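You operate a simulated robot arm through the tools that you are given. There is no shell and no other tool. Be economical: measure what you need, move in short steps, check, and stop when the job is done.

Carry out the task below with a simulated robot arm. There is one attempt and no reset: what you move stays moved.

TASK
Turn the heater off, then wind the roller door up to the AIR mark and bolt it.
Fine: stand the red post on the yellow floor spot; keep clear under the door. Set down upright: what you pick out.

It is judged by the outcome, as a careful person would: the job done as asked, and still so three seconds after it is handed in. It fails if anything else is knocked over, pushed out of place, dropped, spilled or broken.

THE ROBOT
A 7-joint arm with a two-finger parallel gripper on a trunk, on a base that drives. Base frame: it is fixed to the floor where the robot stands at the start and does not move with it; the origin is under the middle of the robot, x ahead of it, y to its left, z up. Units: cm, rad, N and s.
With the tool pointing down near the work surface it reaches from about 12 to 46 cm from the robot's upright axis, wherever it stands. Its first joint turns from -0.297 to 2.199 rad. Places, roughly: dehumidifier switch [90, -60, 100]; door bolt [100, 0, 80]; dryer and vac breaker [110, -20, 140]; dryer socket switch [160, -220, 90]; fan and lamp breaker [120, -30, 140]; fan dial [100, -70, 120]; fan socket switch [150, -190, 90]; heater breaker [110, -10, 140]; heater dial [110, 0, 140]; lamp socket switch [160, -200, 90]; lamp switch [170, -210, 120]; red barrier post, yellow barrier post [0, 175, 0]; silver blast gate [180, -280, 90]; strip switch [140, -220, 90]; vac socket switch [170, -230, 90]; vacuum switch [160, -310, 80]. Payload 1.57 kg.
Tool frame: the origin (TCP) lies between the finger pads and is the grasp point; the fingertips stand 3 cm ahead of it; z points along the fingers, y is the line along which they close. The gripper opens to 8 cm. The fingers are 1.7 cm wide and 1.2 cm thick; the gripper's body (4 by 8.2 cm) begins 8 cm behind the TCP.
Orientation is that of the tool frame in the base frame, as [roll, pitch, yaw] about the fixed x, y, z axes, in that order (R = Rz(yaw) Ry(pitch) Rx(roll)). With the fingers straight down and closing along the base's y, the tool's x points along the base's -x, its y along +y and its z along -z.

THE INTERFACE
- The arm moves only by the tool step_arm. Its argument "targets" is a list of rows, each an object (a shift or turn left out is 0, a gripper value left out holds the last) with "grip": the opening, from 0 (shut) to 1 (fully open); "xyz": the shift along the base's x, y, z in cm, a list of three; "dr": the turn, a rotation vector about the base's x, y, z in degrees, a list of three. In form: [{"grip": grip, "xyz": [tx, ty, tz], "dr": [rx, ry, rz]}, ...]. A call has 1 to 10 rows; each row is the pose to reach, as a shift and turn from the pose commanded when the call began. Rows are played at 5 a second. More than 5 cm and 0.15 rad between two rows, or a gripper value outside its range, and nothing of the call is played. A pose out of reach is approached as far as the arm can. The call stops where the force on the tool passes 40 N (or 10 N more than at its start, if that is more) or the arm is blocked; 0.2 s more then pass. Each finger travels about 4.5 cm/s and halts on what it meets, pressing with about 22 N; the grip force reading is that of the motor and also rises with nothing between the fingers. The clock runs only during rows and for 0.2 s after the last one: add rows that repeat a pose to give the fingers time. It gives the time, the measured TCP pose, the force on the tool (base axes), the opening and the grip force at its end, in the units of the frame above (readings bear some noise), with the torque about the TCP (base axes, N m) and any sound that the robot's microphone picked up, and new pictures: "show" is both (left out), scene, wrist or none.
- Cameras (640 x 400 px; columns grow to the right, rows downward): "scene" is now at [-0.19, -19.73, 139.96]; the picture's right is [0.36, -0.93, 0.00], its down [-0.14, -0.05, -0.99] and it looks along [0.92, 0.35, -0.14] (base axes); focal length 214 px, centre (320, 200). "wrist" rides on the gripper at [7.2, -0.7, -12.2] in the tool frame; the picture's right is [0.09, 1.00, 0.00], its down [-0.84, 0.08, -0.54] and it looks along [-0.54, 0.05, 0.84] (tool axes); focal length 238 px, centre (320, 200). There is no depth. A picture from a camera that has moved, and an enlarged one, comes with that camera's place and axes in the base frame and with its lens. The place of the scene camera against the robot may be out by one fixed shift of up to 1.2 cm in any direction.
- lift_body(by): slides the trunk up (or, below 0, down) by that many cm; the arm and the scene camera ride with it, the base frame stays. It gives what a move gives, with no picture.
- roll_base(legs): drives the robot by 1 to 6 legs, each [ahead, left, turn to the left] in cm, cm and rad, along the robot's own axes; the way and the turn of a leg run together, so that a leg with both is an arc; at most 150 cm and 3.142 rad a leg. The arm and the cameras ride along, it lands a little off, and it stops where it bumps. It gives what a move gives, and a new picture of the scene camera.
- turn_head(pan, tilt): turns the head with the scene camera to pan (to the left, within 1.902 rad either way) and tilt (down, from -0.506 to 1.204), counted from straight ahead of the robot. It gives what a move gives, and a new picture of the scene camera.
- inspect(camera, box): a new picture of the part [left, top, right, bottom] of that camera's present view, enlarged. It takes no simulated time.
- finish_job(): hands the job in; it is judged then, once.

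Go step by step. Nothing tells you exact positions but the pictures and the camera data: compare them with the known pose of the tool, close in by small moves and look again before you grip or let go. The budget is 120 turns and 260 pictures, counting those below and the enlarged ones. Unless the task says otherwise, let go and move clear before handing in, and close with one line.

The tools are called after ">>>" as a command line: name --argument value ..., lists and objects as JSON in quotes. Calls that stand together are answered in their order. step_arm: Moves the arm, as the interface text tells. Its arguments: {"type":"object","properties":{"targets":{"type":"array","items":{"type":"object","properties":{"grip":{"type":"number"},"xyz":{"type":"array","items":{"type":"number"}},"dr":{"type":"array","items":{"type":"number"}}}}},"show":{"type":"string","enum":["both","scene","wrist","none"]}},"required":["targets"]} The other tools are called the same way: lift_body (by) slides the trunk up or down; roll_base (legs) drives the base; turn_head (pan, tilt) turns the head that bears the scene camera; inspect (camera, box) takes an enlarged picture of a part of a camera's view; finish_job () hands the job in.

At the start:

```text
time: 0.0
tool_pos: [50.42, -2.53, 149.46]
orientation: [3.14, 0.001, 3.142]
contact_force: [-0.3, 0.2, 0.8]
ft_torque: [0.0, 0.03, 0.0]
finger_gap: 8.02
gripper_force: 0.1
trunk travel left (down, up): [-72.7, 6.3]
robot x, y, heading: [-0.18, 0.37, -0.003]
head pan, tilt: [0.367, 0.145]
```

scene: 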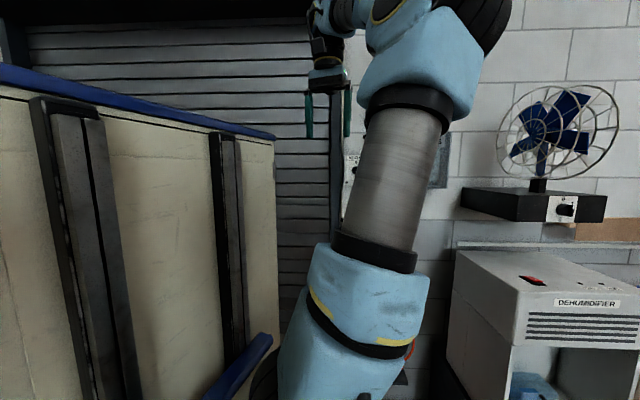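
wrist: 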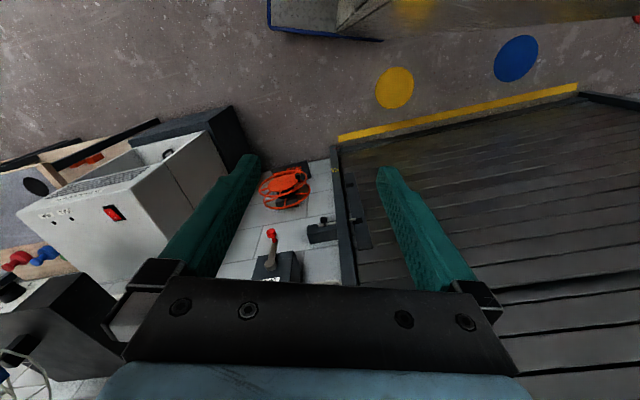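

I see a roller door ahead behind a cream-coloured crate panel, with a fan and a dehumidifier to the right. I'll look around before moving anything.

>>> turn_head --pan 0.0 --tilt 0.1

>>> turn_head --pan -0.8 --tilt 0.2

>>> turn_head --pan 1.2 --tilt 0.4

>>> inspect --camera "wrist" --box '[220, 120, 420, 300]'

```text
time: 0.8
tool_pos: [50.36, -2.41, 149.6]
orientation: [-3.141, 0.0, 3.141]
contact_force: [-0.1, -0.3, -0.6]
ft_torque: [0.0, 0.04, 0.01]
finger_gap: 7.98
gripper_force: 0.0
trunk travel left (down, up): [-72.7, 6.3]
robot x, y, heading: [-0.26, 0.05, -0.0]
head pan, tilt: [0.0, 0.099]
camera scene: at [0.36, -23.04, 140.38], right [0.0, -1.0, 0.0], down [-0.1, 0.0, -0.99], along [0.99, 0.0, -0.1], focal length 214 px, centre (320, 200)
```

scene: 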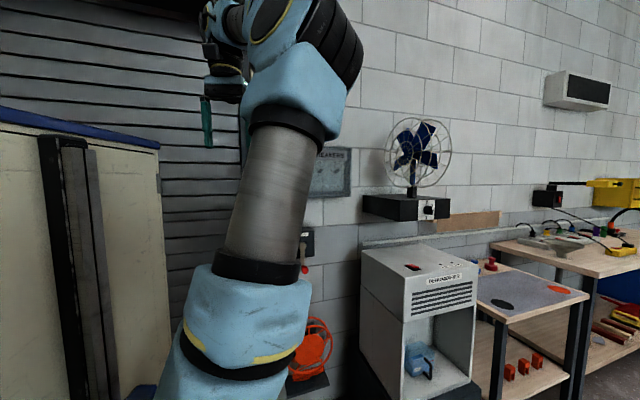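

```text
time: 2.0
tool_pos: [50.45, -2.52, 149.54]
orientation: [-3.139, 0.001, 3.141]
contact_force: [0.6, -0.1, 0.7]
ft_torque: [0.02, -0.02, 0.03]
finger_gap: 7.99
gripper_force: 0.0
trunk travel left (down, up): [-72.7, 6.3]
robot x, y, heading: [-0.08, -0.25, 0.001]
head pan, tilt: [-0.799, 0.201]
camera scene: at [-2.35, -29.72, 139.45], right [-0.72, -0.7, 0.0], down [-0.14, 0.14, -0.98], along [0.68, -0.7, -0.2], focal length 214 px, centre (320, 200)
```

scene: 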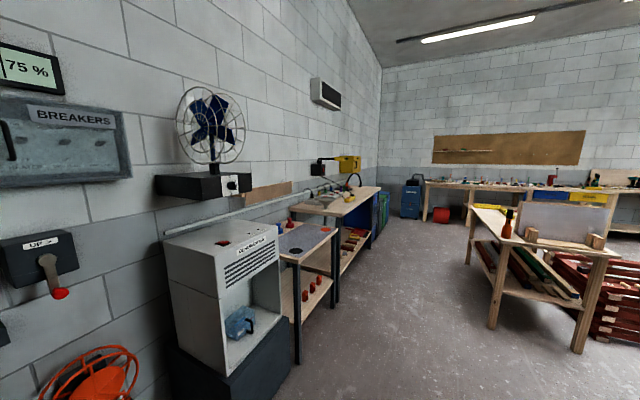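

```text
time: 3.9
tool_pos: [50.4, -2.55, 149.43]
orientation: [-3.141, 0.0, -3.141]
contact_force: [0.7, -0.3, -0.6]
ft_torque: [0.04, 0.01, 0.01]
finger_gap: 7.99
gripper_force: 0.0
trunk travel left (down, up): [-72.7, 6.3]
robot x, y, heading: [0.28, 0.03, 0.002]
head pan, tilt: [1.201, 0.4]
camera scene: at [-5.49, -14.41, 137.59], right [0.93, -0.36, 0.0], down [-0.14, -0.36, -0.92], along [0.33, 0.86, -0.39], focal length 214 px, centre (320, 200)
```

scene: 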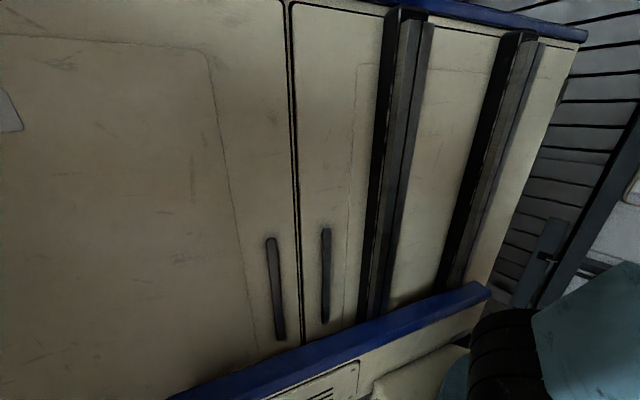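

```text
2.22 times, centred on (320, 210) of wrist
camera zoom: at [43.33, -3.12, 161.71], right [-0.09, 1.0, 0.0], down [0.84, 0.08, 0.54], along [0.54, 0.05, -0.84], focal length 530 px, centre (320, 178)
```

zoom: 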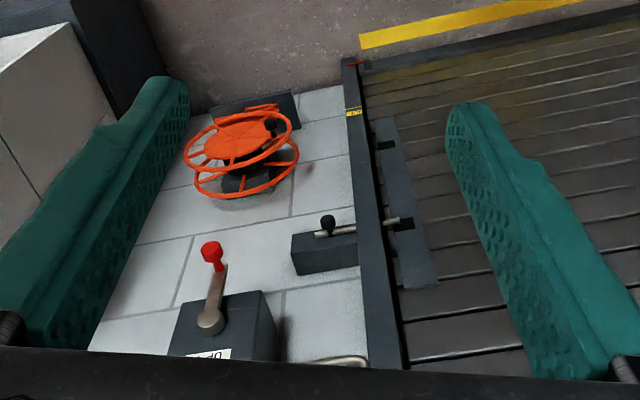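

>>> turn_head --pan 1.9 --tilt 0.2

>>> turn_head --pan -1.9 --tilt 0.3

>>> turn_head --pan -0.3 --tilt 0.5

>>> inspect --camera "wrist" --box '[240, 0, 640, 140]'

```text
time: 5.0
tool_pos: [50.39, -2.53, 149.49]
orientation: [3.141, -0.001, -3.141]
contact_force: [0.1, -0.8, 0.8]
ft_torque: [0.0, -0.02, 0.01]
finger_gap: 8.01
gripper_force: 0.0
trunk travel left (down, up): [-72.7, 6.3]
robot x, y, heading: [0.16, -0.33, 0.006]
head pan, tilt: [1.901, 0.201]
camera scene: at [-11.85, -14.23, 139.44], right [0.95, 0.32, 0.0], down [0.06, -0.19, -0.98], along [-0.32, 0.93, -0.2], focal length 214 px, centre (320, 200)
```

scene: 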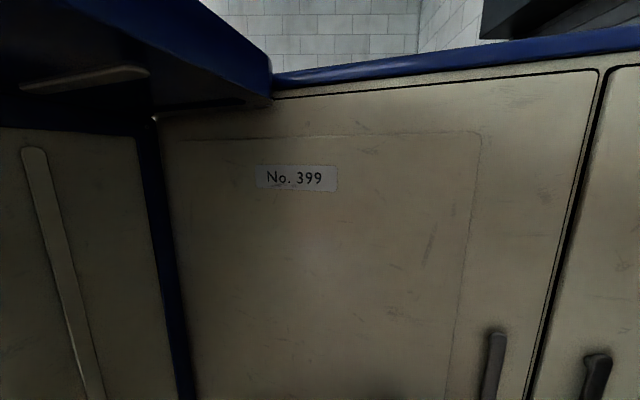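

```text
time: 8.1
tool_pos: [50.6, -2.54, 149.5]
orientation: [-3.142, 0.0, 3.141]
contact_force: [-0.2, -0.1, -0.2]
ft_torque: [0.0, 0.0, 0.02]
finger_gap: 7.99
gripper_force: 0.0
trunk travel left (down, up): [-72.7, 6.3]
robot x, y, heading: [-0.08, -0.09, 0.006]
head pan, tilt: [-1.901, 0.3]
camera scene: at [-11.86, -31.89, 138.52], right [-0.95, 0.32, 0.0], down [0.1, 0.28, -0.96], along [-0.31, -0.9, -0.3], focal length 214 px, centre (320, 200)
```

scene: 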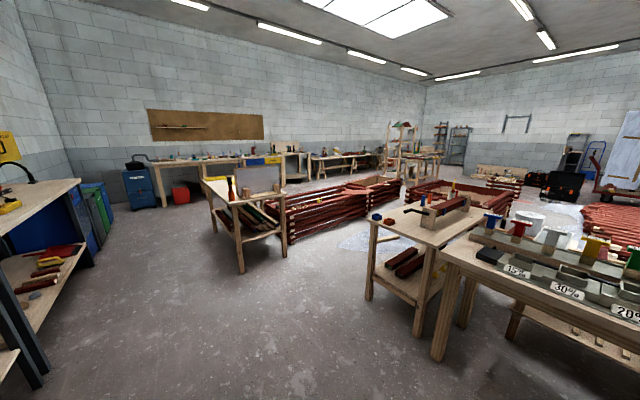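

```text
time: 9.8
tool_pos: [50.42, -2.57, 149.43]
orientation: [-3.141, 0.0, 3.14]
contact_force: [0.6, 0.9, 0.5]
ft_torque: [-0.01, -0.01, -0.01]
finger_gap: 7.99
gripper_force: 0.0
trunk travel left (down, up): [-72.7, 6.3]
robot x, y, heading: [-0.18, 0.14, 0.001]
head pan, tilt: [-0.3, 0.499]
camera scene: at [-0.16, -25.74, 136.68], right [-0.3, -0.96, 0.0], down [-0.46, 0.14, -0.88], along [0.84, -0.26, -0.48], focal length 214 px, centre (320, 200)
```

scene: 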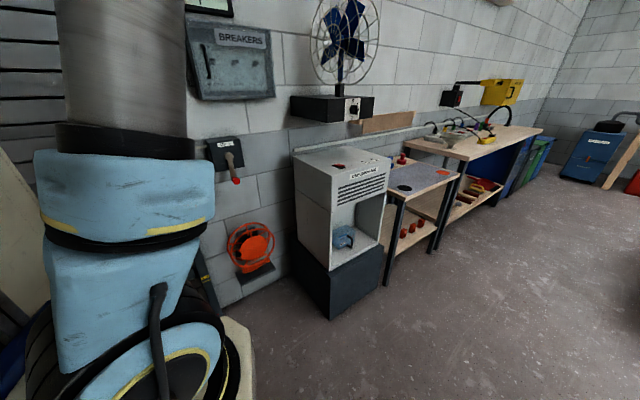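

```text
1.60 times, centred on (440, 70) of wrist
camera zoom: at [43.33, -3.12, 161.71], right [-0.09, 1.0, 0.0], down [0.84, 0.08, 0.54], along [0.54, 0.05, -0.84], focal length 381 px, centre (128, 408)
```

zoom: 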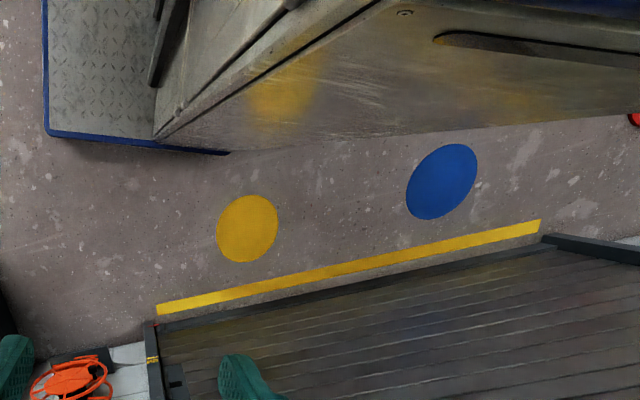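

>>> roll_base --legs '[[25, -12, 0]]'

>>> turn_head --pan 0.75 --tilt 0.3

>>> turn_head --pan 1.2 --tilt 0.5

>>> turn_head --pan -0.2 --tilt 0.4

```text
time: 11.7
tool_pos: [75.31, -14.4, 149.49]
orientation: [-3.141, 0.0, -3.139]
contact_force: [0.3, -0.4, -0.2]
ft_torque: [0.0, -0.02, 0.0]
finger_gap: 7.98
gripper_force: 0.0
trunk travel left (down, up): [-72.7, 6.3]
robot x, y, heading: [24.81, -12.1, -0.001]
head pan, tilt: [-0.3, 0.499]
camera scene: at [24.81, -37.72, 136.68], right [-0.29, -0.96, 0.0], down [-0.46, 0.14, -0.88], along [0.84, -0.26, -0.48], focal length 214 px, centre (320, 200)
```

scene: 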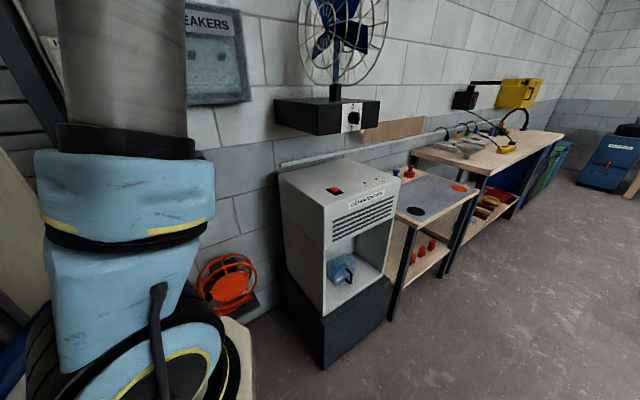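

```text
time: 13.0
tool_pos: [75.32, -14.49, 149.49]
orientation: [-3.141, 0.001, 3.141]
contact_force: [0.0, -0.5, 0.2]
ft_torque: [-0.02, 0.04, 0.01]
finger_gap: 7.99
gripper_force: 0.0
trunk travel left (down, up): [-72.7, 6.3]
robot x, y, heading: [24.85, -12.2, 0.002]
head pan, tilt: [0.75, 0.3]
camera scene: at [22.95, -28.67, 138.52], right [0.68, -0.73, 0.0], down [-0.22, -0.2, -0.96], along [0.7, 0.65, -0.3], focal length 214 px, centre (320, 200)
```

scene: 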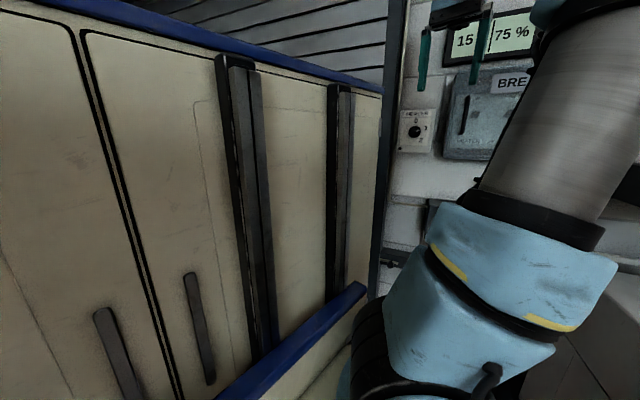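

```text
time: 13.9
tool_pos: [75.41, -14.4, 149.43]
orientation: [-3.141, 0.0, 3.141]
contact_force: [0.2, 0.3, 0.1]
ft_torque: [-0.02, 0.01, -0.01]
finger_gap: 7.99
gripper_force: 0.0
trunk travel left (down, up): [-72.7, 6.3]
robot x, y, heading: [24.89, -11.74, 0.004]
head pan, tilt: [1.201, 0.499]
camera scene: at [19.41, -26.56, 136.68], right [0.93, -0.36, 0.0], down [-0.17, -0.45, -0.88], along [0.32, 0.82, -0.48], focal length 214 px, centre (320, 200)
```

scene: 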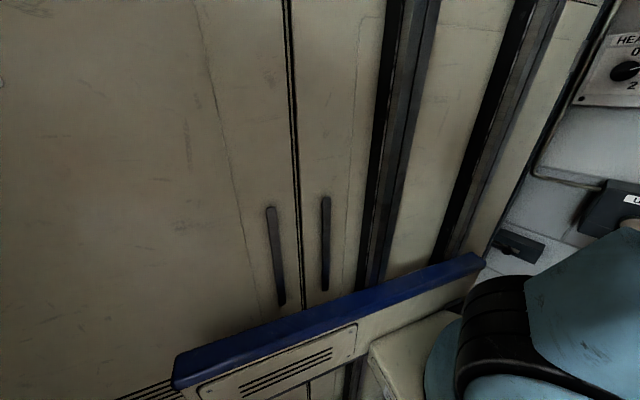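

```text
time: 15.4
tool_pos: [75.41, -14.4, 149.36]
orientation: [3.141, -0.001, -3.14]
contact_force: [0.6, 0.1, -0.2]
ft_torque: [0.01, 0.01, -0.01]
finger_gap: 8.02
gripper_force: 0.1
trunk travel left (down, up): [-72.7, 6.3]
robot x, y, heading: [25.03, -11.98, 0.003]
head pan, tilt: [-0.201, 0.4]
camera scene: at [25.2, -36.87, 137.59], right [-0.2, -0.98, 0.0], down [-0.38, 0.08, -0.92], along [0.9, -0.18, -0.39], focal length 214 px, centre (320, 200)
```

scene: 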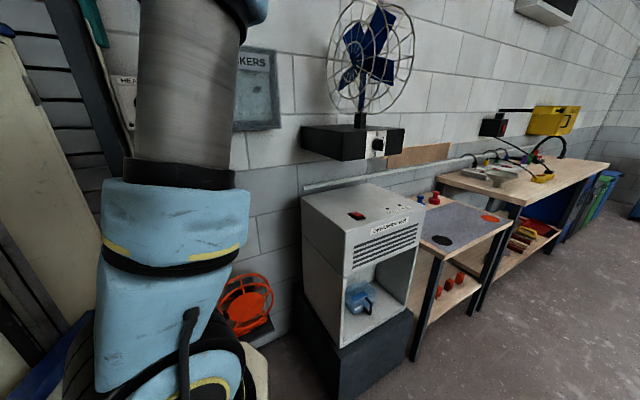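

>>> step_arm --targets '[{"grip": 1}]' --show "wrist"

>>> turn_head --pan 1.2 --tilt 1.0

>>> turn_head --pan 0.0 --tilt 1.1

>>> turn_head --pan -1.3 --tilt 1.1

```text
time: 15.8
tool_pos: [75.36, -14.44, 149.44]
orientation: [3.141, -0.001, 3.141]
contact_force: [0.2, 0.5, -0.3]
ft_torque: [-0.03, 0.01, 0.0]
finger_gap: 8.0
gripper_force: 0.0
trunk travel left (down, up): [-72.7, 6.3]
robot x, y, heading: [25.03, -11.9, 0.0]
head pan, tilt: [-0.201, 0.4]
camera wrist: at [68.27, -15.04, 161.71], right [-0.09, 1.0, 0.0], down [0.84, 0.08, 0.54], along [0.54, 0.05, -0.84], focal length 238 px, centre (320, 200)
```

wrist: 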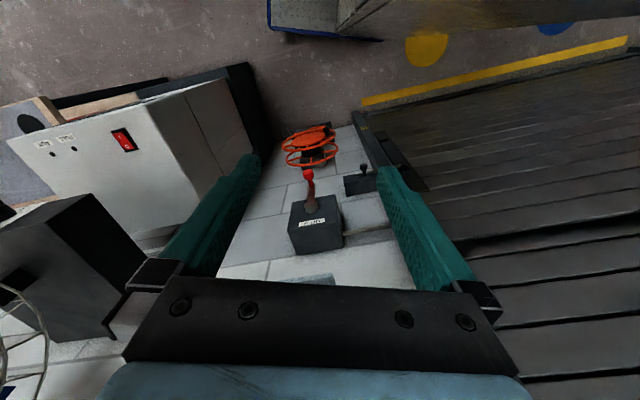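

```text
time: 17.4
tool_pos: [75.36, -14.47, 149.41]
orientation: [-3.141, 0.002, -3.141]
contact_force: [0.4, 0.3, 0.3]
ft_torque: [0.01, 0.0, 0.01]
finger_gap: 7.98
gripper_force: 0.0
trunk travel left (down, up): [-72.7, 6.3]
robot x, y, heading: [24.65, -11.9, -0.0]
head pan, tilt: [1.201, 1.0]
camera scene: at [18.64, -28.55, 132.57], right [0.93, -0.36, 0.0], down [-0.3, -0.78, -0.54], along [0.2, 0.5, -0.84], focal length 214 px, centre (320, 200)
```

scene: 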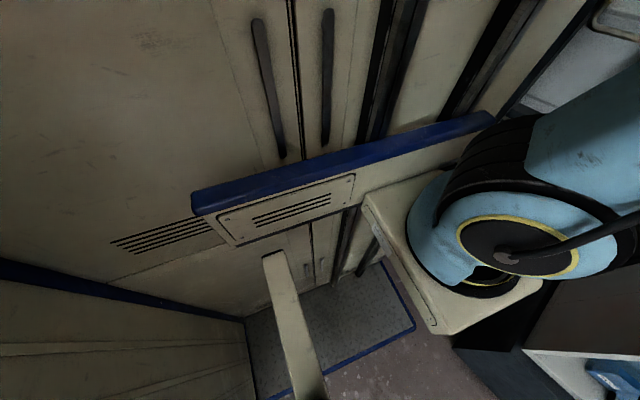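

```text
time: 18.8
tool_pos: [75.42, -14.42, 149.46]
orientation: [3.141, 0.0, -3.14]
contact_force: [0.3, -1.0, -0.4]
ft_torque: [-0.02, 0.01, 0.0]
finger_gap: 7.99
gripper_force: 0.2
trunk travel left (down, up): [-72.7, 6.3]
robot x, y, heading: [25.16, -11.94, 0.001]
head pan, tilt: [0.0, 1.1]
camera scene: at [22.44, -35.03, 131.91], right [0.0, -1.0, 0.0], down [-0.89, 0.0, -0.45], along [0.45, 0.0, -0.89], focal length 214 px, centre (320, 200)
```

scene: 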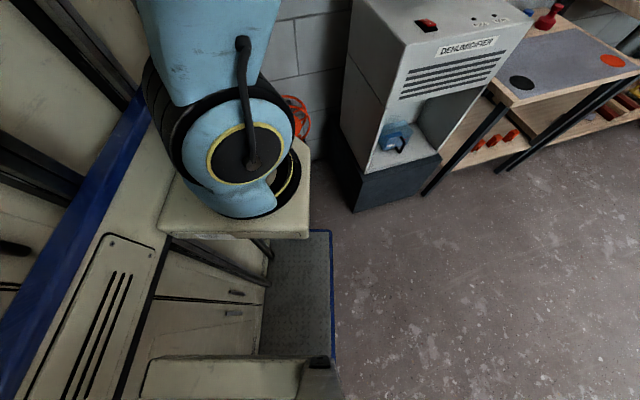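

```text
time: 20.2
tool_pos: [75.43, -14.34, 149.49]
orientation: [-3.142, -0.001, -3.141]
contact_force: [-0.2, 0.1, 0.3]
ft_torque: [0.01, 0.0, -0.01]
finger_gap: 8.01
gripper_force: 0.1
trunk travel left (down, up): [-72.7, 6.3]
robot x, y, heading: [25.15, -12.31, 0.002]
head pan, tilt: [-1.3, 1.1]
camera scene: at [17.82, -41.12, 131.91], right [-0.96, -0.27, 0.0], down [-0.24, 0.86, -0.45], along [0.12, -0.44, -0.89], focal length 214 px, centre (320, 200)
```

scene: 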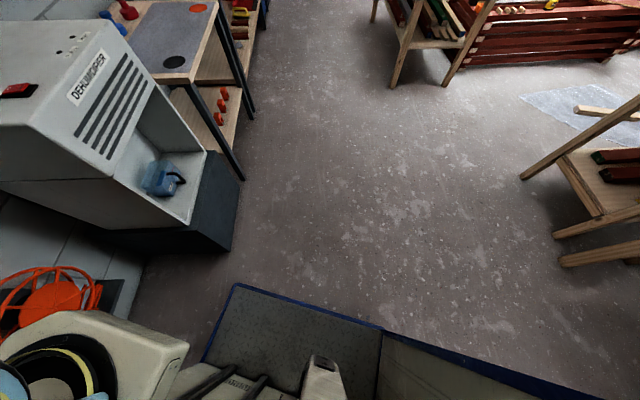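

The cream cabinet turns out to be my own body, since it moves with me. I'll square up to the door wall (turned about 0.305 rad) and look at the controls.

>>> roll_base --legs '[[0, 0, 0.305], [10, -11, 0]]'

>>> turn_head --pan 0.5 --tilt 0.1

>>> step_arm --targets '[{"grip": 1}]' --show "wrist"

```text
time: 22.6
tool_pos: [86.7, -6.51, 149.46]
orientation: [3.141, -0.001, -2.834]
contact_force: [0.4, -0.1, -0.1]
ft_torque: [-0.02, 0.03, -0.01]
finger_gap: 8.02
gripper_force: 0.1
trunk travel left (down, up): [-72.7, 6.3]
robot x, y, heading: [38.21, -19.27, 0.31]
head pan, tilt: [-1.3, 1.1]
camera scene: at [39.96, -49.03, 131.91], right [-0.84, -0.55, 0.0], down [-0.49, 0.75, -0.45], along [0.25, -0.38, -0.89], focal length 214 px, centre (320, 200)
```

scene: 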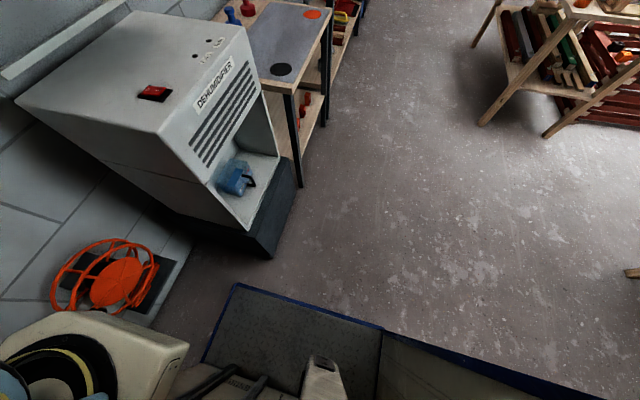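

```text
time: 24.4
tool_pos: [86.81, -6.42, 149.37]
orientation: [-3.141, 0.0, -2.834]
contact_force: [-0.3, 0.7, 0.6]
ft_torque: [0.0, 0.01, -0.02]
finger_gap: 7.98
gripper_force: 0.1
trunk travel left (down, up): [-72.7, 6.3]
robot x, y, heading: [37.96, -19.45, 0.31]
head pan, tilt: [0.499, 0.099]
camera scene: at [42.89, -37.1, 140.38], right [0.72, -0.69, 0.0], down [-0.07, -0.07, -0.99], along [0.69, 0.72, -0.1], focal length 214 px, centre (320, 200)
```

scene: 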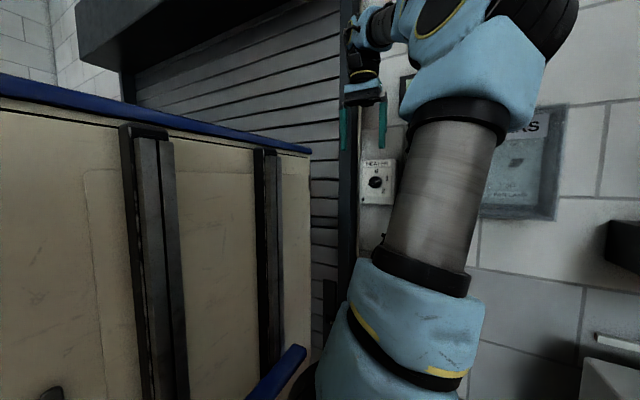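

```text
time: 24.8
tool_pos: [86.86, -6.42, 149.46]
orientation: [-3.141, -0.001, -2.837]
contact_force: [0.3, -0.5, -0.4]
ft_torque: [-0.01, -0.02, 0.01]
finger_gap: 7.97
gripper_force: 0.0
trunk travel left (down, up): [-72.7, 6.3]
robot x, y, heading: [38.06, -19.27, 0.311]
head pan, tilt: [0.499, 0.099]
camera wrist: at [80.26, -9.2, 161.72], right [-0.39, 0.92, 0.0], down [0.77, 0.33, 0.54], along [0.5, 0.21, -0.84], focal length 238 px, centre (320, 200)
```

wrist: 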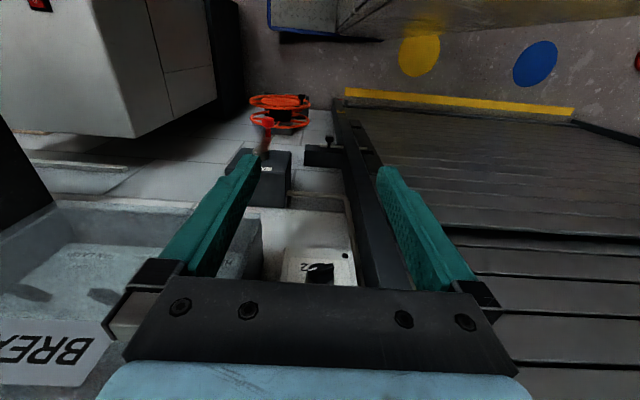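

>>> inspect --camera "scene" --box '[340, 140, 440, 220]'

>>> inspect --camera "wrist" --box '[220, 80, 420, 290]'

```text
5.00 times, centred on (390, 180) of scene
camera zoom: at [42.88, -37.1, 140.38], right [0.72, -0.69, 0.0], down [-0.07, -0.07, -1.0], along [0.69, 0.72, -0.1], focal length 1072 px, centre (-30, 300)
```

zoom: 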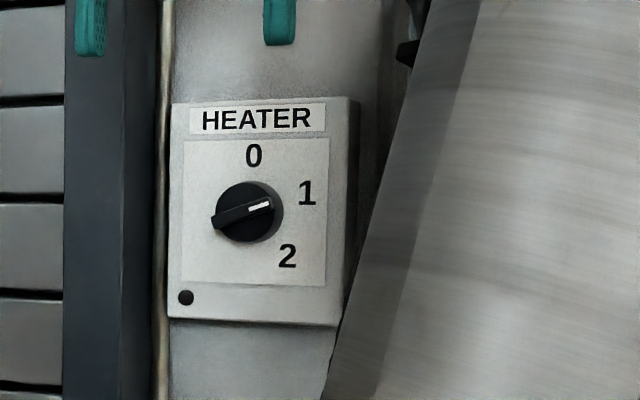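

```text
1.90 times, centred on (320, 185) of wrist
camera zoom: at [80.26, -9.2, 161.72], right [-0.39, 0.92, 0.0], down [0.77, 0.33, 0.54], along [0.5, 0.21, -0.84], focal length 454 px, centre (320, 229)
```

zoom: 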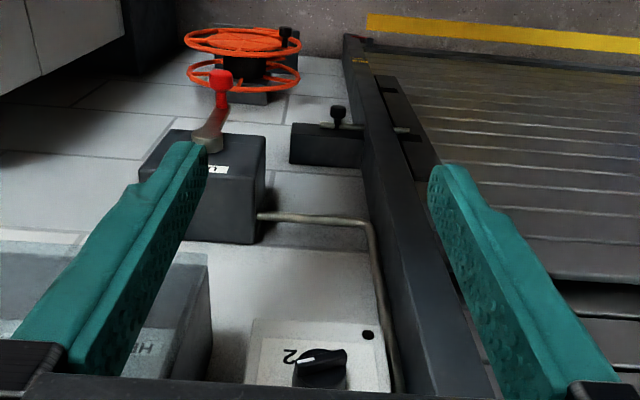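

The heater dial points at 1, with 0 at the top. I'll pitch the tool up so it faces the wall, keeping the TCP where it is.

>>> step_arm --targets '[{"dr": [2.6, -8.09, 0]}, {"dr": [5.2, -16.18, 0]}, {"dr": [7.8, -24.27, 0]}, {"dr": [10.4, -32.36, 0]}, {"dr": [13, -40.45, 0]}, {"dr": [15.6, -48.54, 0]}, {"dr": [18.2, -56.63, 0]}, {"dr": [20.8, -64.72, 0]}, {"dr": [23.4, -72.81, 0]}, {"dr": [26, -80.9, 0]}]' --show "both"

```text
time: 27.0
tool_pos: [85.6, -4.06, 145.83]
orientation: [2.811, 1.432, 3.107]
contact_force: [13.6, -2.5, 1.6]
ft_torque: [0.0, 0.14, 0.47]
finger_gap: 7.99
gripper_force: 0.1
out of reach, approached as far as the arm can: row 6, 7, 8, 9, 10
trunk travel left (down, up): [-72.7, 6.3]
robot x, y, heading: [37.9, -19.41, 0.311]
head pan, tilt: [0.499, 0.099]
stopped in row 10: the force on the tool passed its limit at 278 N (the readings are from after the stop); the commanded pose is now the measured one
camera scene: at [43.05, -37.29, 140.38], right [0.72, -0.69, 0.0], down [-0.07, -0.07, -1.0], along [0.69, 0.72, -0.1], focal length 214 px, centre (320, 200)
camera wrist: at [73.4, -8.11, 140.24], right [-0.3, 0.95, -0.05], down [-0.42, -0.09, 0.9], along [0.86, 0.29, 0.43], focal length 238 px, centre (320, 200)
```

scene: 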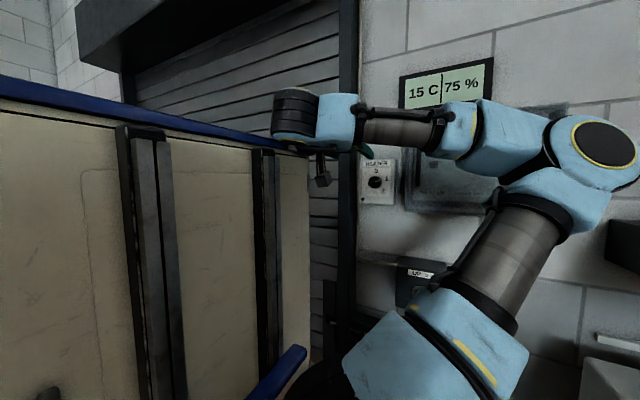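
wrist: 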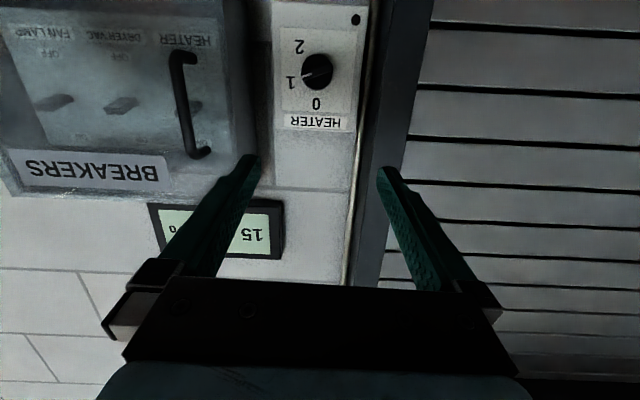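

>>> step_arm --targets '[{"xyz": [1.9, 0.6, 0]}, {"xyz": [3.8, 1.2, 0]}, {"xyz": [5.7, 1.8, 0]}]' --show "scene"

```text
time: 27.8
tool_pos: [90.62, -2.09, 145.92]
orientation: [2.812, 1.441, 3.118]
contact_force: [-0.9, -0.2, 0.1]
ft_torque: [-0.03, 0.0, 0.04]
finger_gap: 7.99
gripper_force: 0.1
trunk travel left (down, up): [-72.7, 6.3]
robot x, y, heading: [37.63, -19.01, 0.307]
head pan, tilt: [0.499, 0.099]
camera scene: at [42.67, -37.5, 140.34], right [0.72, -0.69, 0.0], down [-0.07, -0.07, -1.0], along [0.69, 0.72, -0.1], focal length 214 px, centre (320, 200)
```

scene: 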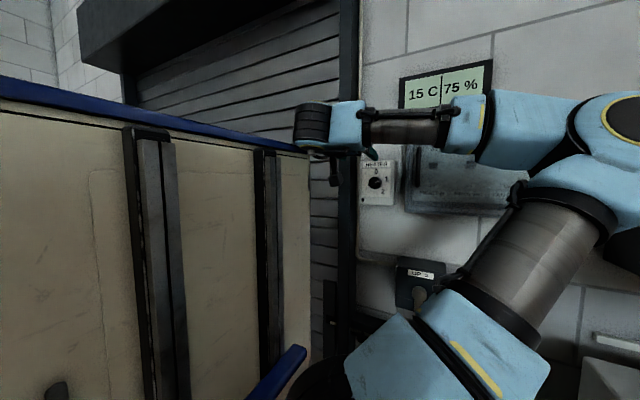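

>>> step_arm --targets '[{"dr": [2.1, -6.7, 0], "xyz": [0.3, -1.0, -3]}, {"dr": [2.1, -6.7, 0], "xyz": [0.3, -1.0, -6]}]' --show "none"

>>> step_arm --targets '[{"dr": [8.09, 2.6, 0]}, {"dr": [16.2, 5.2, 0]}, {"dr": [24.3, 7.8, 0]}, {"dr": [32.4, 10.4, 0]}, {"dr": [40.5, 13, 0]}, {"dr": [48.6, 15.6, 0]}, {"dr": [57, 18.3, 0]}, {"dr": [57, 18.3, 0]}]' --show "both"

```text
time: 28.4
tool_pos: [91.28, -2.89, 139.49]
orientation: [1.746, 1.535, 2.05]
contact_force: [0.0, -0.4, -0.1]
ft_torque: [-0.01, 0.0, 0.0]
finger_gap: 8.01
gripper_force: 0.0
trunk travel left (down, up): [-72.7, 6.3]
robot x, y, heading: [37.79, -19.21, 0.309]
head pan, tilt: [0.499, 0.099]
```

```text
refused: row 7 steps farther than a row can; nothing moved
```

>>> step_arm --targets '[{"dr": [8, 2.56, 0]}, {"dr": [16, 5.1, 0]}, {"dr": [24, 7.7, 0]}, {"dr": [32, 10.25, 0]}, {"dr": [40, 12.8, 0]}, {"dr": [48, 15.4, 0]}, {"dr": [54, 17.3, 0]}, {"dr": [57, 18.3, 0]}, {"dr": [57, 18.3, 0]}]' --show "both"

```text
time: 30.4
tool_pos: [91.26, -2.84, 139.69]
orientation: [1.579, 0.487, 1.888]
contact_force: [0.1, -0.6, -0.1]
ft_torque: [0.01, 0.03, -0.02]
finger_gap: 8.01
gripper_force: 0.1
trunk travel left (down, up): [-72.7, 6.3]
robot x, y, heading: [38.26, -19.46, 0.31]
head pan, tilt: [0.499, 0.099]
camera scene: at [42.85, -37.1, 140.38], right [0.72, -0.69, 0.0], down [-0.07, -0.07, -1.0], along [0.69, 0.72, -0.1], focal length 214 px, centre (320, 200)
camera wrist: at [77.85, -0.77, 135.85], right [-0.16, 0.52, 0.84], down [-0.3, -0.83, 0.46], along [0.94, -0.17, 0.29], focal length 238 px, centre (320, 200)
```

scene: 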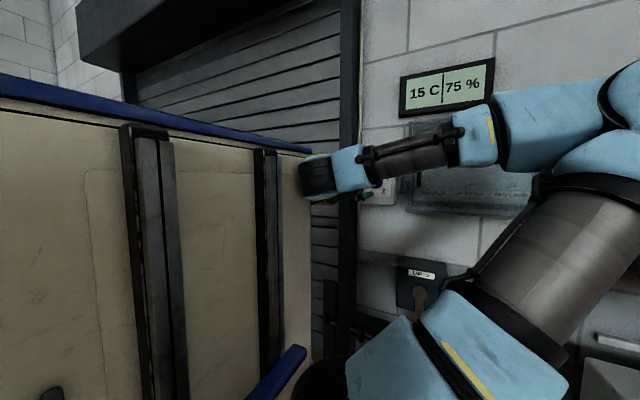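
wrist: 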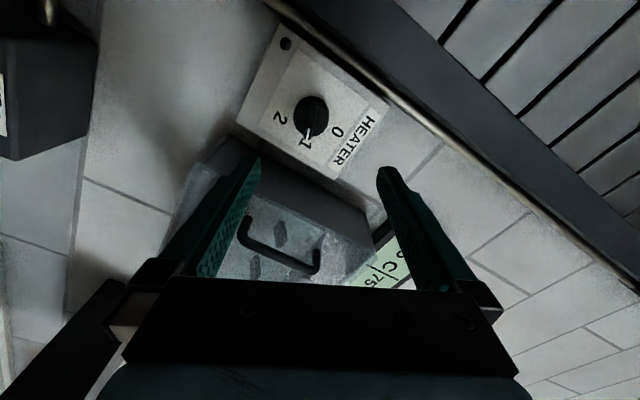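

>>> step_arm --targets '[{"grip": 0.75, "xyz": [2.9, 0.9, -1.2]}, {"xyz": [5.7, 1.85, -1.3]}, {"xyz": [8.57, 2.75, -1.3]}, {"xyz": [8.57, 2.75, -1.3]}]' --show "both"

>>> inspect --camera "wrist" --box '[200, 60, 440, 210]'

>>> inspect --camera "scene" --box '[340, 150, 440, 220]'

```text
time: 31.4
tool_pos: [99.93, -0.11, 138.32]
orientation: [1.579, 0.488, 1.887]
contact_force: [0.6, 0.2, 0.5]
ft_torque: [0.02, -0.01, 0.01]
finger_gap: 5.98
gripper_force: 0.1
trunk travel left (down, up): [-72.7, 6.3]
robot x, y, heading: [38.33, -19.8, 0.308]
head pan, tilt: [0.499, 0.099]
camera scene: at [42.84, -37.1, 140.38], right [0.72, -0.69, 0.0], down [-0.07, -0.07, -1.0], along [0.69, 0.72, -0.1], focal length 214 px, centre (320, 200)
camera wrist: at [86.5, 1.96, 134.52], right [-0.16, 0.52, 0.84], down [-0.3, -0.83, 0.46], along [0.94, -0.17, 0.29], focal length 238 px, centre (320, 200)
```

scene: 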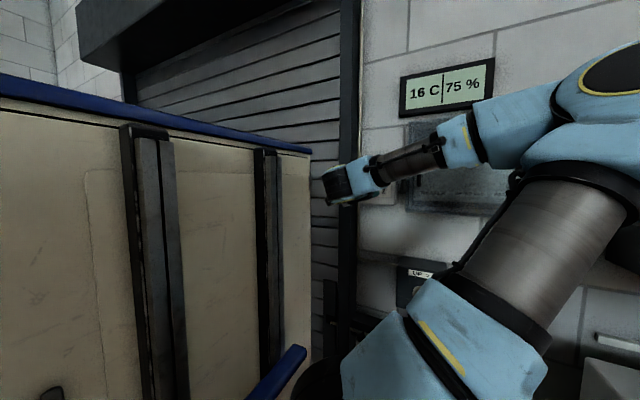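
wrist: 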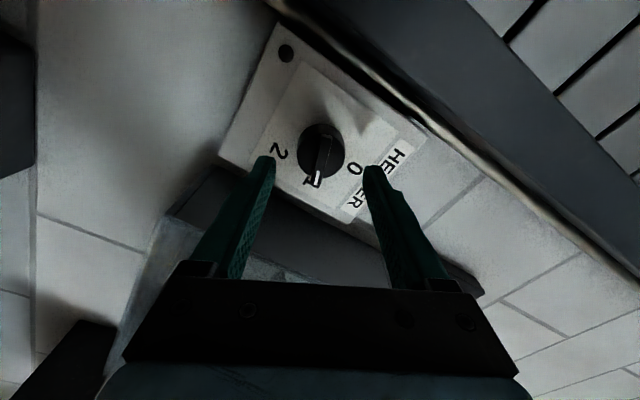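

```text
2.67 times, centred on (320, 135) of wrist
camera zoom: at [86.5, 1.96, 134.52], right [-0.16, 0.52, 0.84], down [-0.3, -0.83, 0.46], along [0.94, -0.17, 0.29], focal length 636 px, centre (320, 373)
```

zoom: 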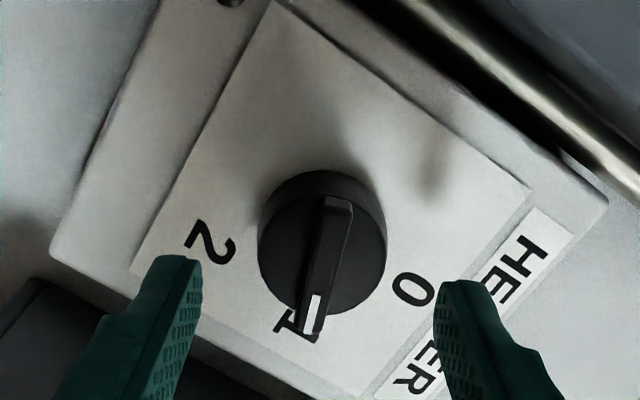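

```text
5.71 times, centred on (390, 185) of scene
camera zoom: at [42.84, -37.1, 140.38], right [0.72, -0.69, 0.0], down [-0.07, -0.07, -1.0], along [0.69, 0.72, -0.1], focal length 1226 px, centre (-80, 286)
```

zoom: 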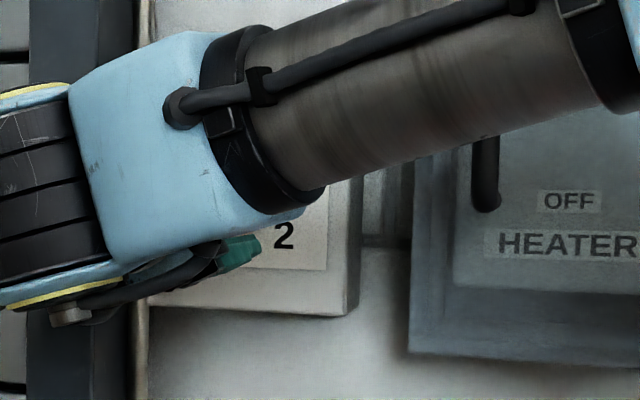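

>>> step_arm --targets '[{"grip": 0.6, "xyz": [1.4, 0.8, 0]}, {"xyz": [2.8, 1.3, 0]}, {"xyz": [2.8, 1.3, 0]}]' --show "wrist"

>>> inspect --camera "wrist" --box '[200, 60, 440, 210]'

```text
time: 32.2
tool_pos: [102.68, 1.09, 138.4]
orientation: [1.579, 0.488, 1.887]
contact_force: [-1.0, 0.6, 0.3]
ft_torque: [-0.03, 0.03, 0.05]
finger_gap: 4.8
gripper_force: 0.1
trunk travel left (down, up): [-72.7, 6.3]
robot x, y, heading: [38.14, -18.84, 0.309]
head pan, tilt: [0.499, 0.099]
camera wrist: at [89.24, 3.26, 134.55], right [-0.16, 0.52, 0.84], down [-0.3, -0.83, 0.46], along [0.94, -0.17, 0.29], focal length 238 px, centre (320, 200)
```

wrist: 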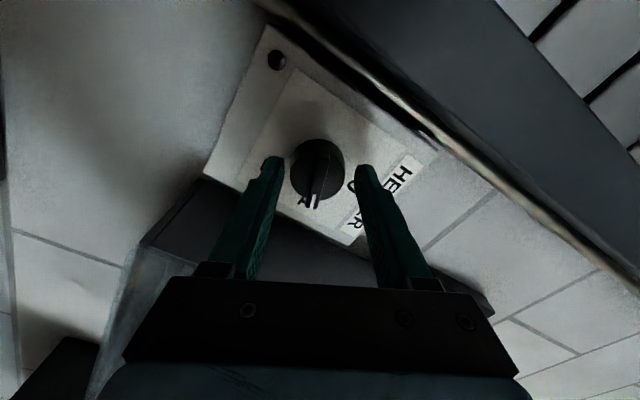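

```text
2.67 times, centred on (320, 135) of wrist
camera zoom: at [89.24, 3.26, 134.55], right [-0.16, 0.52, 0.84], down [-0.3, -0.83, 0.46], along [0.94, -0.17, 0.29], focal length 636 px, centre (320, 373)
```

zoom: 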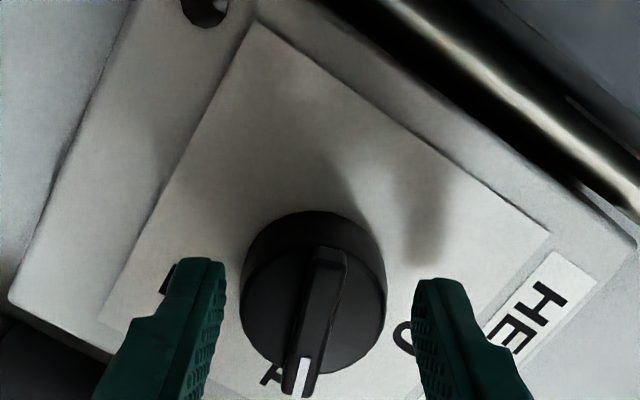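

>>> step_arm --targets '[{"xyz": [0.8, 0.3, 0]}, {"xyz": [1.6, 0.5, 0]}, {"xyz": [1.6, 0.5, 0]}]' --show "wrist"

>>> inspect --camera "wrist" --box '[200, 60, 440, 210]'

```text
time: 33.0
tool_pos: [104.12, 1.8, 138.38]
orientation: [1.58, 0.49, 1.889]
contact_force: [-0.8, -0.2, 0.2]
ft_torque: [0.0, 0.01, 0.03]
finger_gap: 4.79
gripper_force: 0.0
trunk travel left (down, up): [-72.7, 6.3]
robot x, y, heading: [37.84, -19.55, 0.309]
head pan, tilt: [0.499, 0.099]
camera wrist: at [90.8, 3.75, 134.54], right [-0.16, 0.52, 0.84], down [-0.3, -0.83, 0.47], along [0.94, -0.17, 0.29], focal length 238 px, centre (320, 200)
```

wrist: 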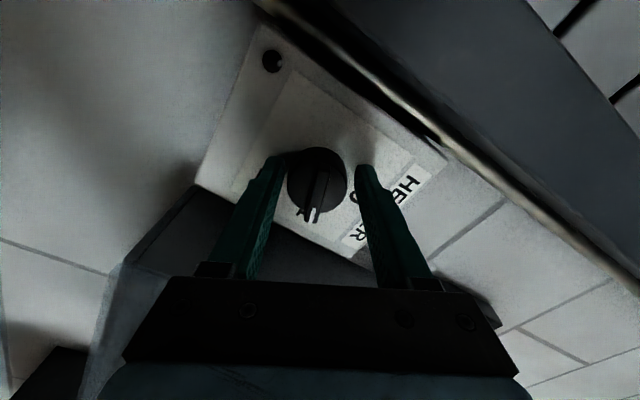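

```text
2.67 times, centred on (320, 135) of wrist
camera zoom: at [90.8, 3.75, 134.54], right [-0.16, 0.52, 0.84], down [-0.3, -0.83, 0.47], along [0.94, -0.17, 0.29], focal length 636 px, centre (320, 373)
```

zoom: 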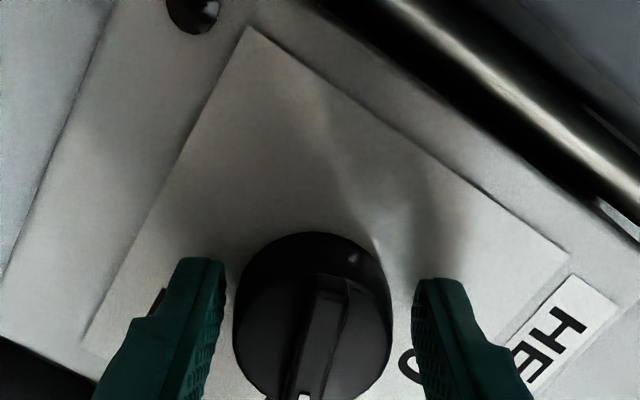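

>>> step_arm --targets '[{"xyz": [0.8, 0.26, 0]}, {"grip": 0, "xyz": [0.8, 0.26, 0]}, {"grip": 0, "xyz": [0.8, 0.26, 0]}, {"grip": 0, "xyz": [0.8, 0.26, 0]}, {"grip": 0, "xyz": [0.8, 0.26, 0]}, {"grip": 0, "xyz": [0.8, 0.26, 0]}]' --show "wrist"

```text
time: 34.4
tool_pos: [104.57, 1.86, 138.49]
orientation: [1.578, 0.489, 1.889]
contact_force: [-35.0, -15.7, -4.8]
ft_torque: [0.53, -0.87, 0.53]
finger_gap: 4.58
gripper_force: 22.4
trunk travel left (down, up): [-72.7, 6.3]
robot x, y, heading: [37.8, -19.6, 0.311]
head pan, tilt: [0.499, 0.099]
camera wrist: at [91.33, 3.92, 134.61], right [-0.16, 0.52, 0.84], down [-0.3, -0.83, 0.46], along [0.94, -0.17, 0.29], focal length 238 px, centre (320, 200)
```

wrist: 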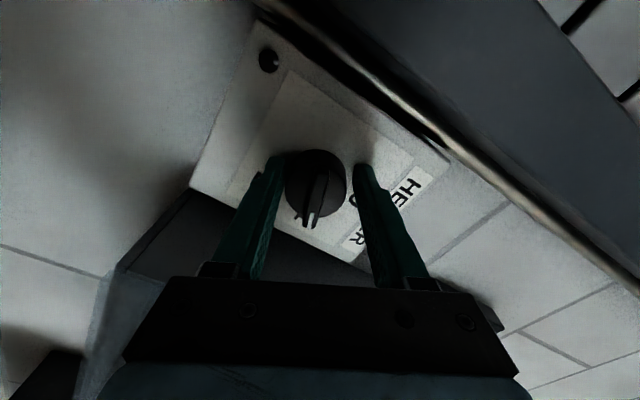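

>>> step_arm --targets '[{"xyz": [-0.4, -0.1, 0]}, {"xyz": [-0.4, -0.1, 0], "dr": [-7.6, -2.4, 0]}, {"xyz": [-0.4, -0.1, 0], "dr": [-15.2, -4.9, 0]}, {"xyz": [-0.4, -0.1, 0], "dr": [-22.8, -7.3, 0]}, {"xyz": [-0.4, -0.1, 0], "dr": [-30.4, -9.8, 0]}]' --show "wrist"

>>> inspect --camera "wrist" --box '[200, 60, 440, 260]'

```text
time: 35.6
tool_pos: [104.81, 1.54, 138.1]
orientation: [1.596, 1.049, 1.895]
contact_force: [-3.4, -14.8, -28.4]
ft_torque: [0.08, 0.23, -1.19]
finger_gap: 4.11
gripper_force: 45.2
trunk travel left (down, up): [-72.7, 6.3]
robot x, y, heading: [37.95, -19.1, 0.306]
head pan, tilt: [0.499, 0.099]
camera wrist: at [92.27, 0.85, 131.75], right [-0.27, 0.87, 0.42], down [-0.4, -0.5, 0.77], along [0.88, 0.04, 0.48], focal length 238 px, centre (320, 200)
```

wrist: 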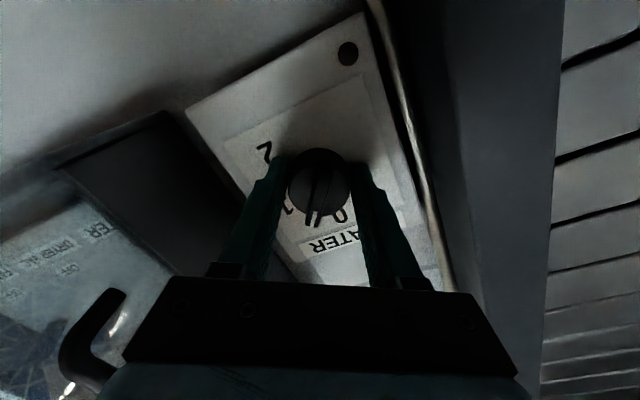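

```text
2.00 times, centred on (320, 160) of wrist
camera zoom: at [92.27, 0.85, 131.75], right [-0.27, 0.87, 0.42], down [-0.4, -0.5, 0.77], along [0.88, 0.04, 0.48], focal length 477 px, centre (320, 280)
```

zoom: 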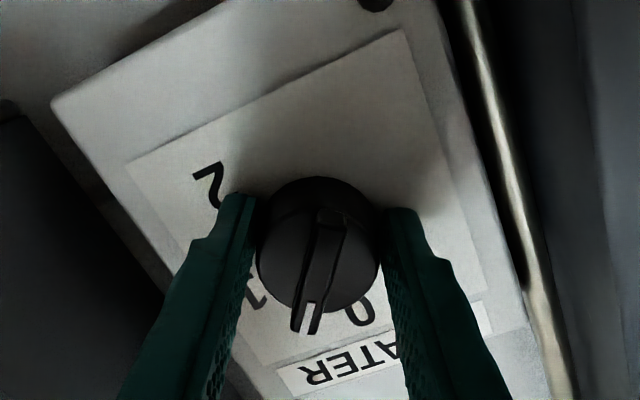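

>>> step_arm --targets '[{"xyz": [0, -0.2, -0.4]}, {"xyz": [0, -0.2, -0.4], "dr": [-7.6, -2.4, 0]}, {"xyz": [0, -0.2, -0.4], "dr": [-15.2, -4.9, 0]}, {"xyz": [0, -0.2, -0.4], "dr": [-22.8, -7.3, 0]}, {"xyz": [0, -0.2, -0.4], "dr": [-28, -9, 0]}]' --show "wrist"

>>> inspect --camera "wrist" --box '[200, 60, 440, 260]'

```text
time: 36.8
tool_pos: [104.92, 1.27, 138.01]
orientation: [1.828, 1.558, 2.129]
contact_force: [15.9, -19.3, 1.0]
ft_torque: [0.29, -0.51, -0.85]
finger_gap: 4.12
gripper_force: 44.8
trunk travel left (down, up): [-72.7, 6.3]
robot x, y, heading: [38.15, -19.43, 0.307]
head pan, tilt: [0.499, 0.099]
camera wrist: at [93.44, -2.75, 130.92], right [-0.3, 0.95, -0.08], down [-0.53, -0.1, 0.84], along [0.79, 0.29, 0.54], focal length 238 px, centre (320, 200)
```

wrist: 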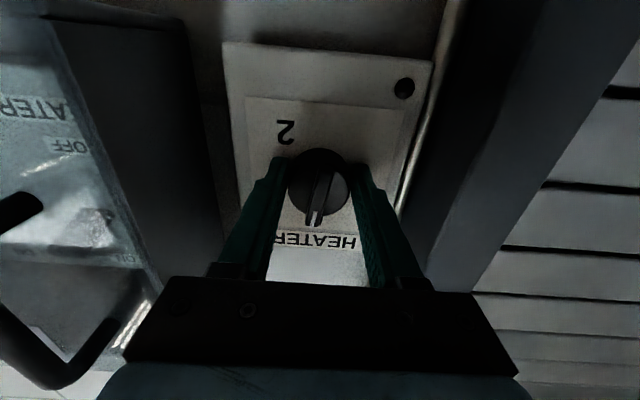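

```text
2.00 times, centred on (320, 160) of wrist
camera zoom: at [93.44, -2.75, 130.92], right [-0.3, 0.95, -0.08], down [-0.53, -0.1, 0.84], along [0.79, 0.29, 0.54], focal length 477 px, centre (320, 280)
```

zoom: 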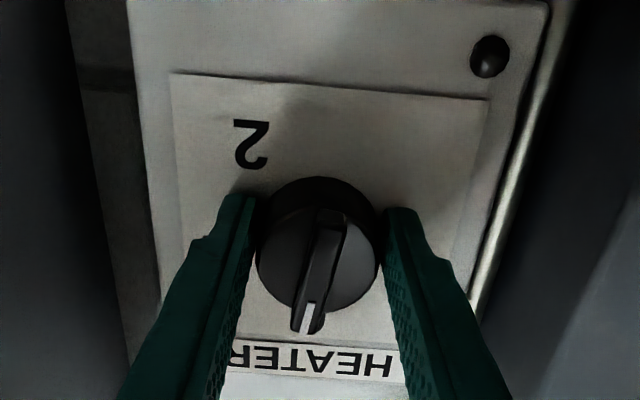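

>>> step_arm --targets '[{"dr": [-6, -1.9, 0]}, {"dr": [-6, -1.9, 0]}]' --show "none"

>>> step_arm --targets '[{"grip": 0.75}, {"grip": 0.75}, {"grip": 0.75, "xyz": [-3, -1, 0]}, {"grip": 0.75, "xyz": [-6, -2, 0]}, {"grip": 0.75, "xyz": [-10, -3.2, 0]}, {"grip": 0.75, "xyz": [-10, -3.2, 0]}]' --show "both"

>>> inspect --camera "wrist" --box '[220, 30, 420, 180]'

```text
time: 37.4
tool_pos: [104.8, 1.18, 137.99]
orientation: [-1.604, 1.474, -1.305]
contact_force: [19.5, -20.2, 8.0]
ft_torque: [0.11, -0.1, -0.79]
finger_gap: 4.1
gripper_force: 45.3
trunk travel left (down, up): [-72.7, 6.3]
robot x, y, heading: [38.26, -19.41, 0.309]
head pan, tilt: [0.499, 0.099]
```

```text
time: 38.8
tool_pos: [94.65, -1.71, 138.09]
orientation: [-1.626, 1.475, -1.325]
contact_force: [-0.3, -0.2, 0.3]
ft_torque: [0.0, 0.02, 0.01]
finger_gap: 5.99
gripper_force: 0.0
trunk travel left (down, up): [-72.7, 6.3]
robot x, y, heading: [37.52, -19.21, 0.308]
head pan, tilt: [0.499, 0.099]
camera scene: at [42.93, -37.23, 140.36], right [0.72, -0.69, 0.0], down [-0.07, -0.07, -1.0], along [0.69, 0.72, -0.1], focal length 214 px, centre (320, 200)
camera wrist: at [83.54, -6.64, 131.04], right [-0.29, 0.94, -0.19], down [-0.56, -0.01, 0.83], along [0.77, 0.35, 0.53], focal length 238 px, centre (320, 200)
```

scene: 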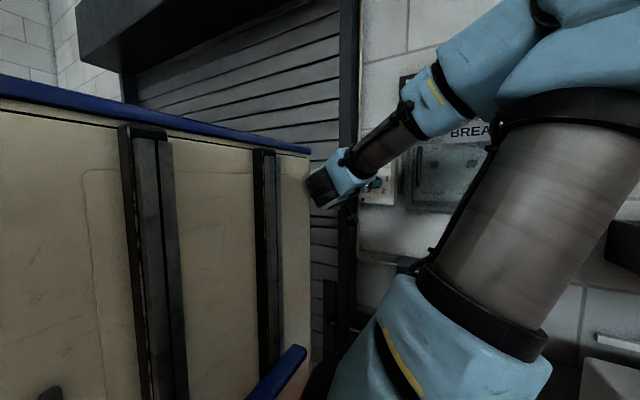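
wrist: 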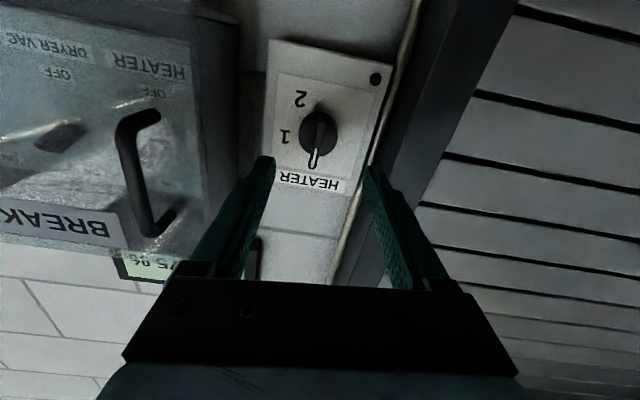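

```text
2.67 times, centred on (320, 105) of wrist
camera zoom: at [83.54, -6.64, 131.04], right [-0.29, 0.94, -0.19], down [-0.56, -0.01, 0.83], along [0.77, 0.35, 0.53], focal length 636 px, centre (320, 453)
```

zoom: 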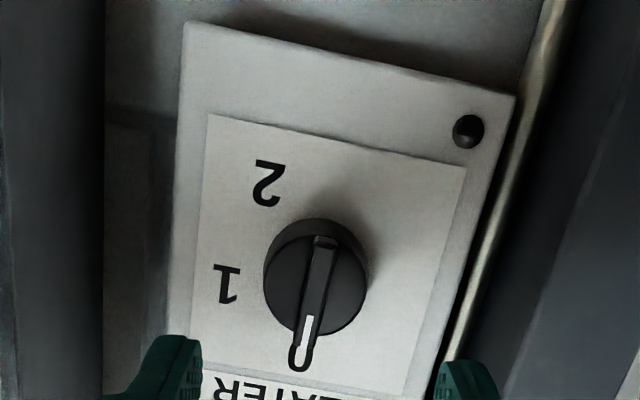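

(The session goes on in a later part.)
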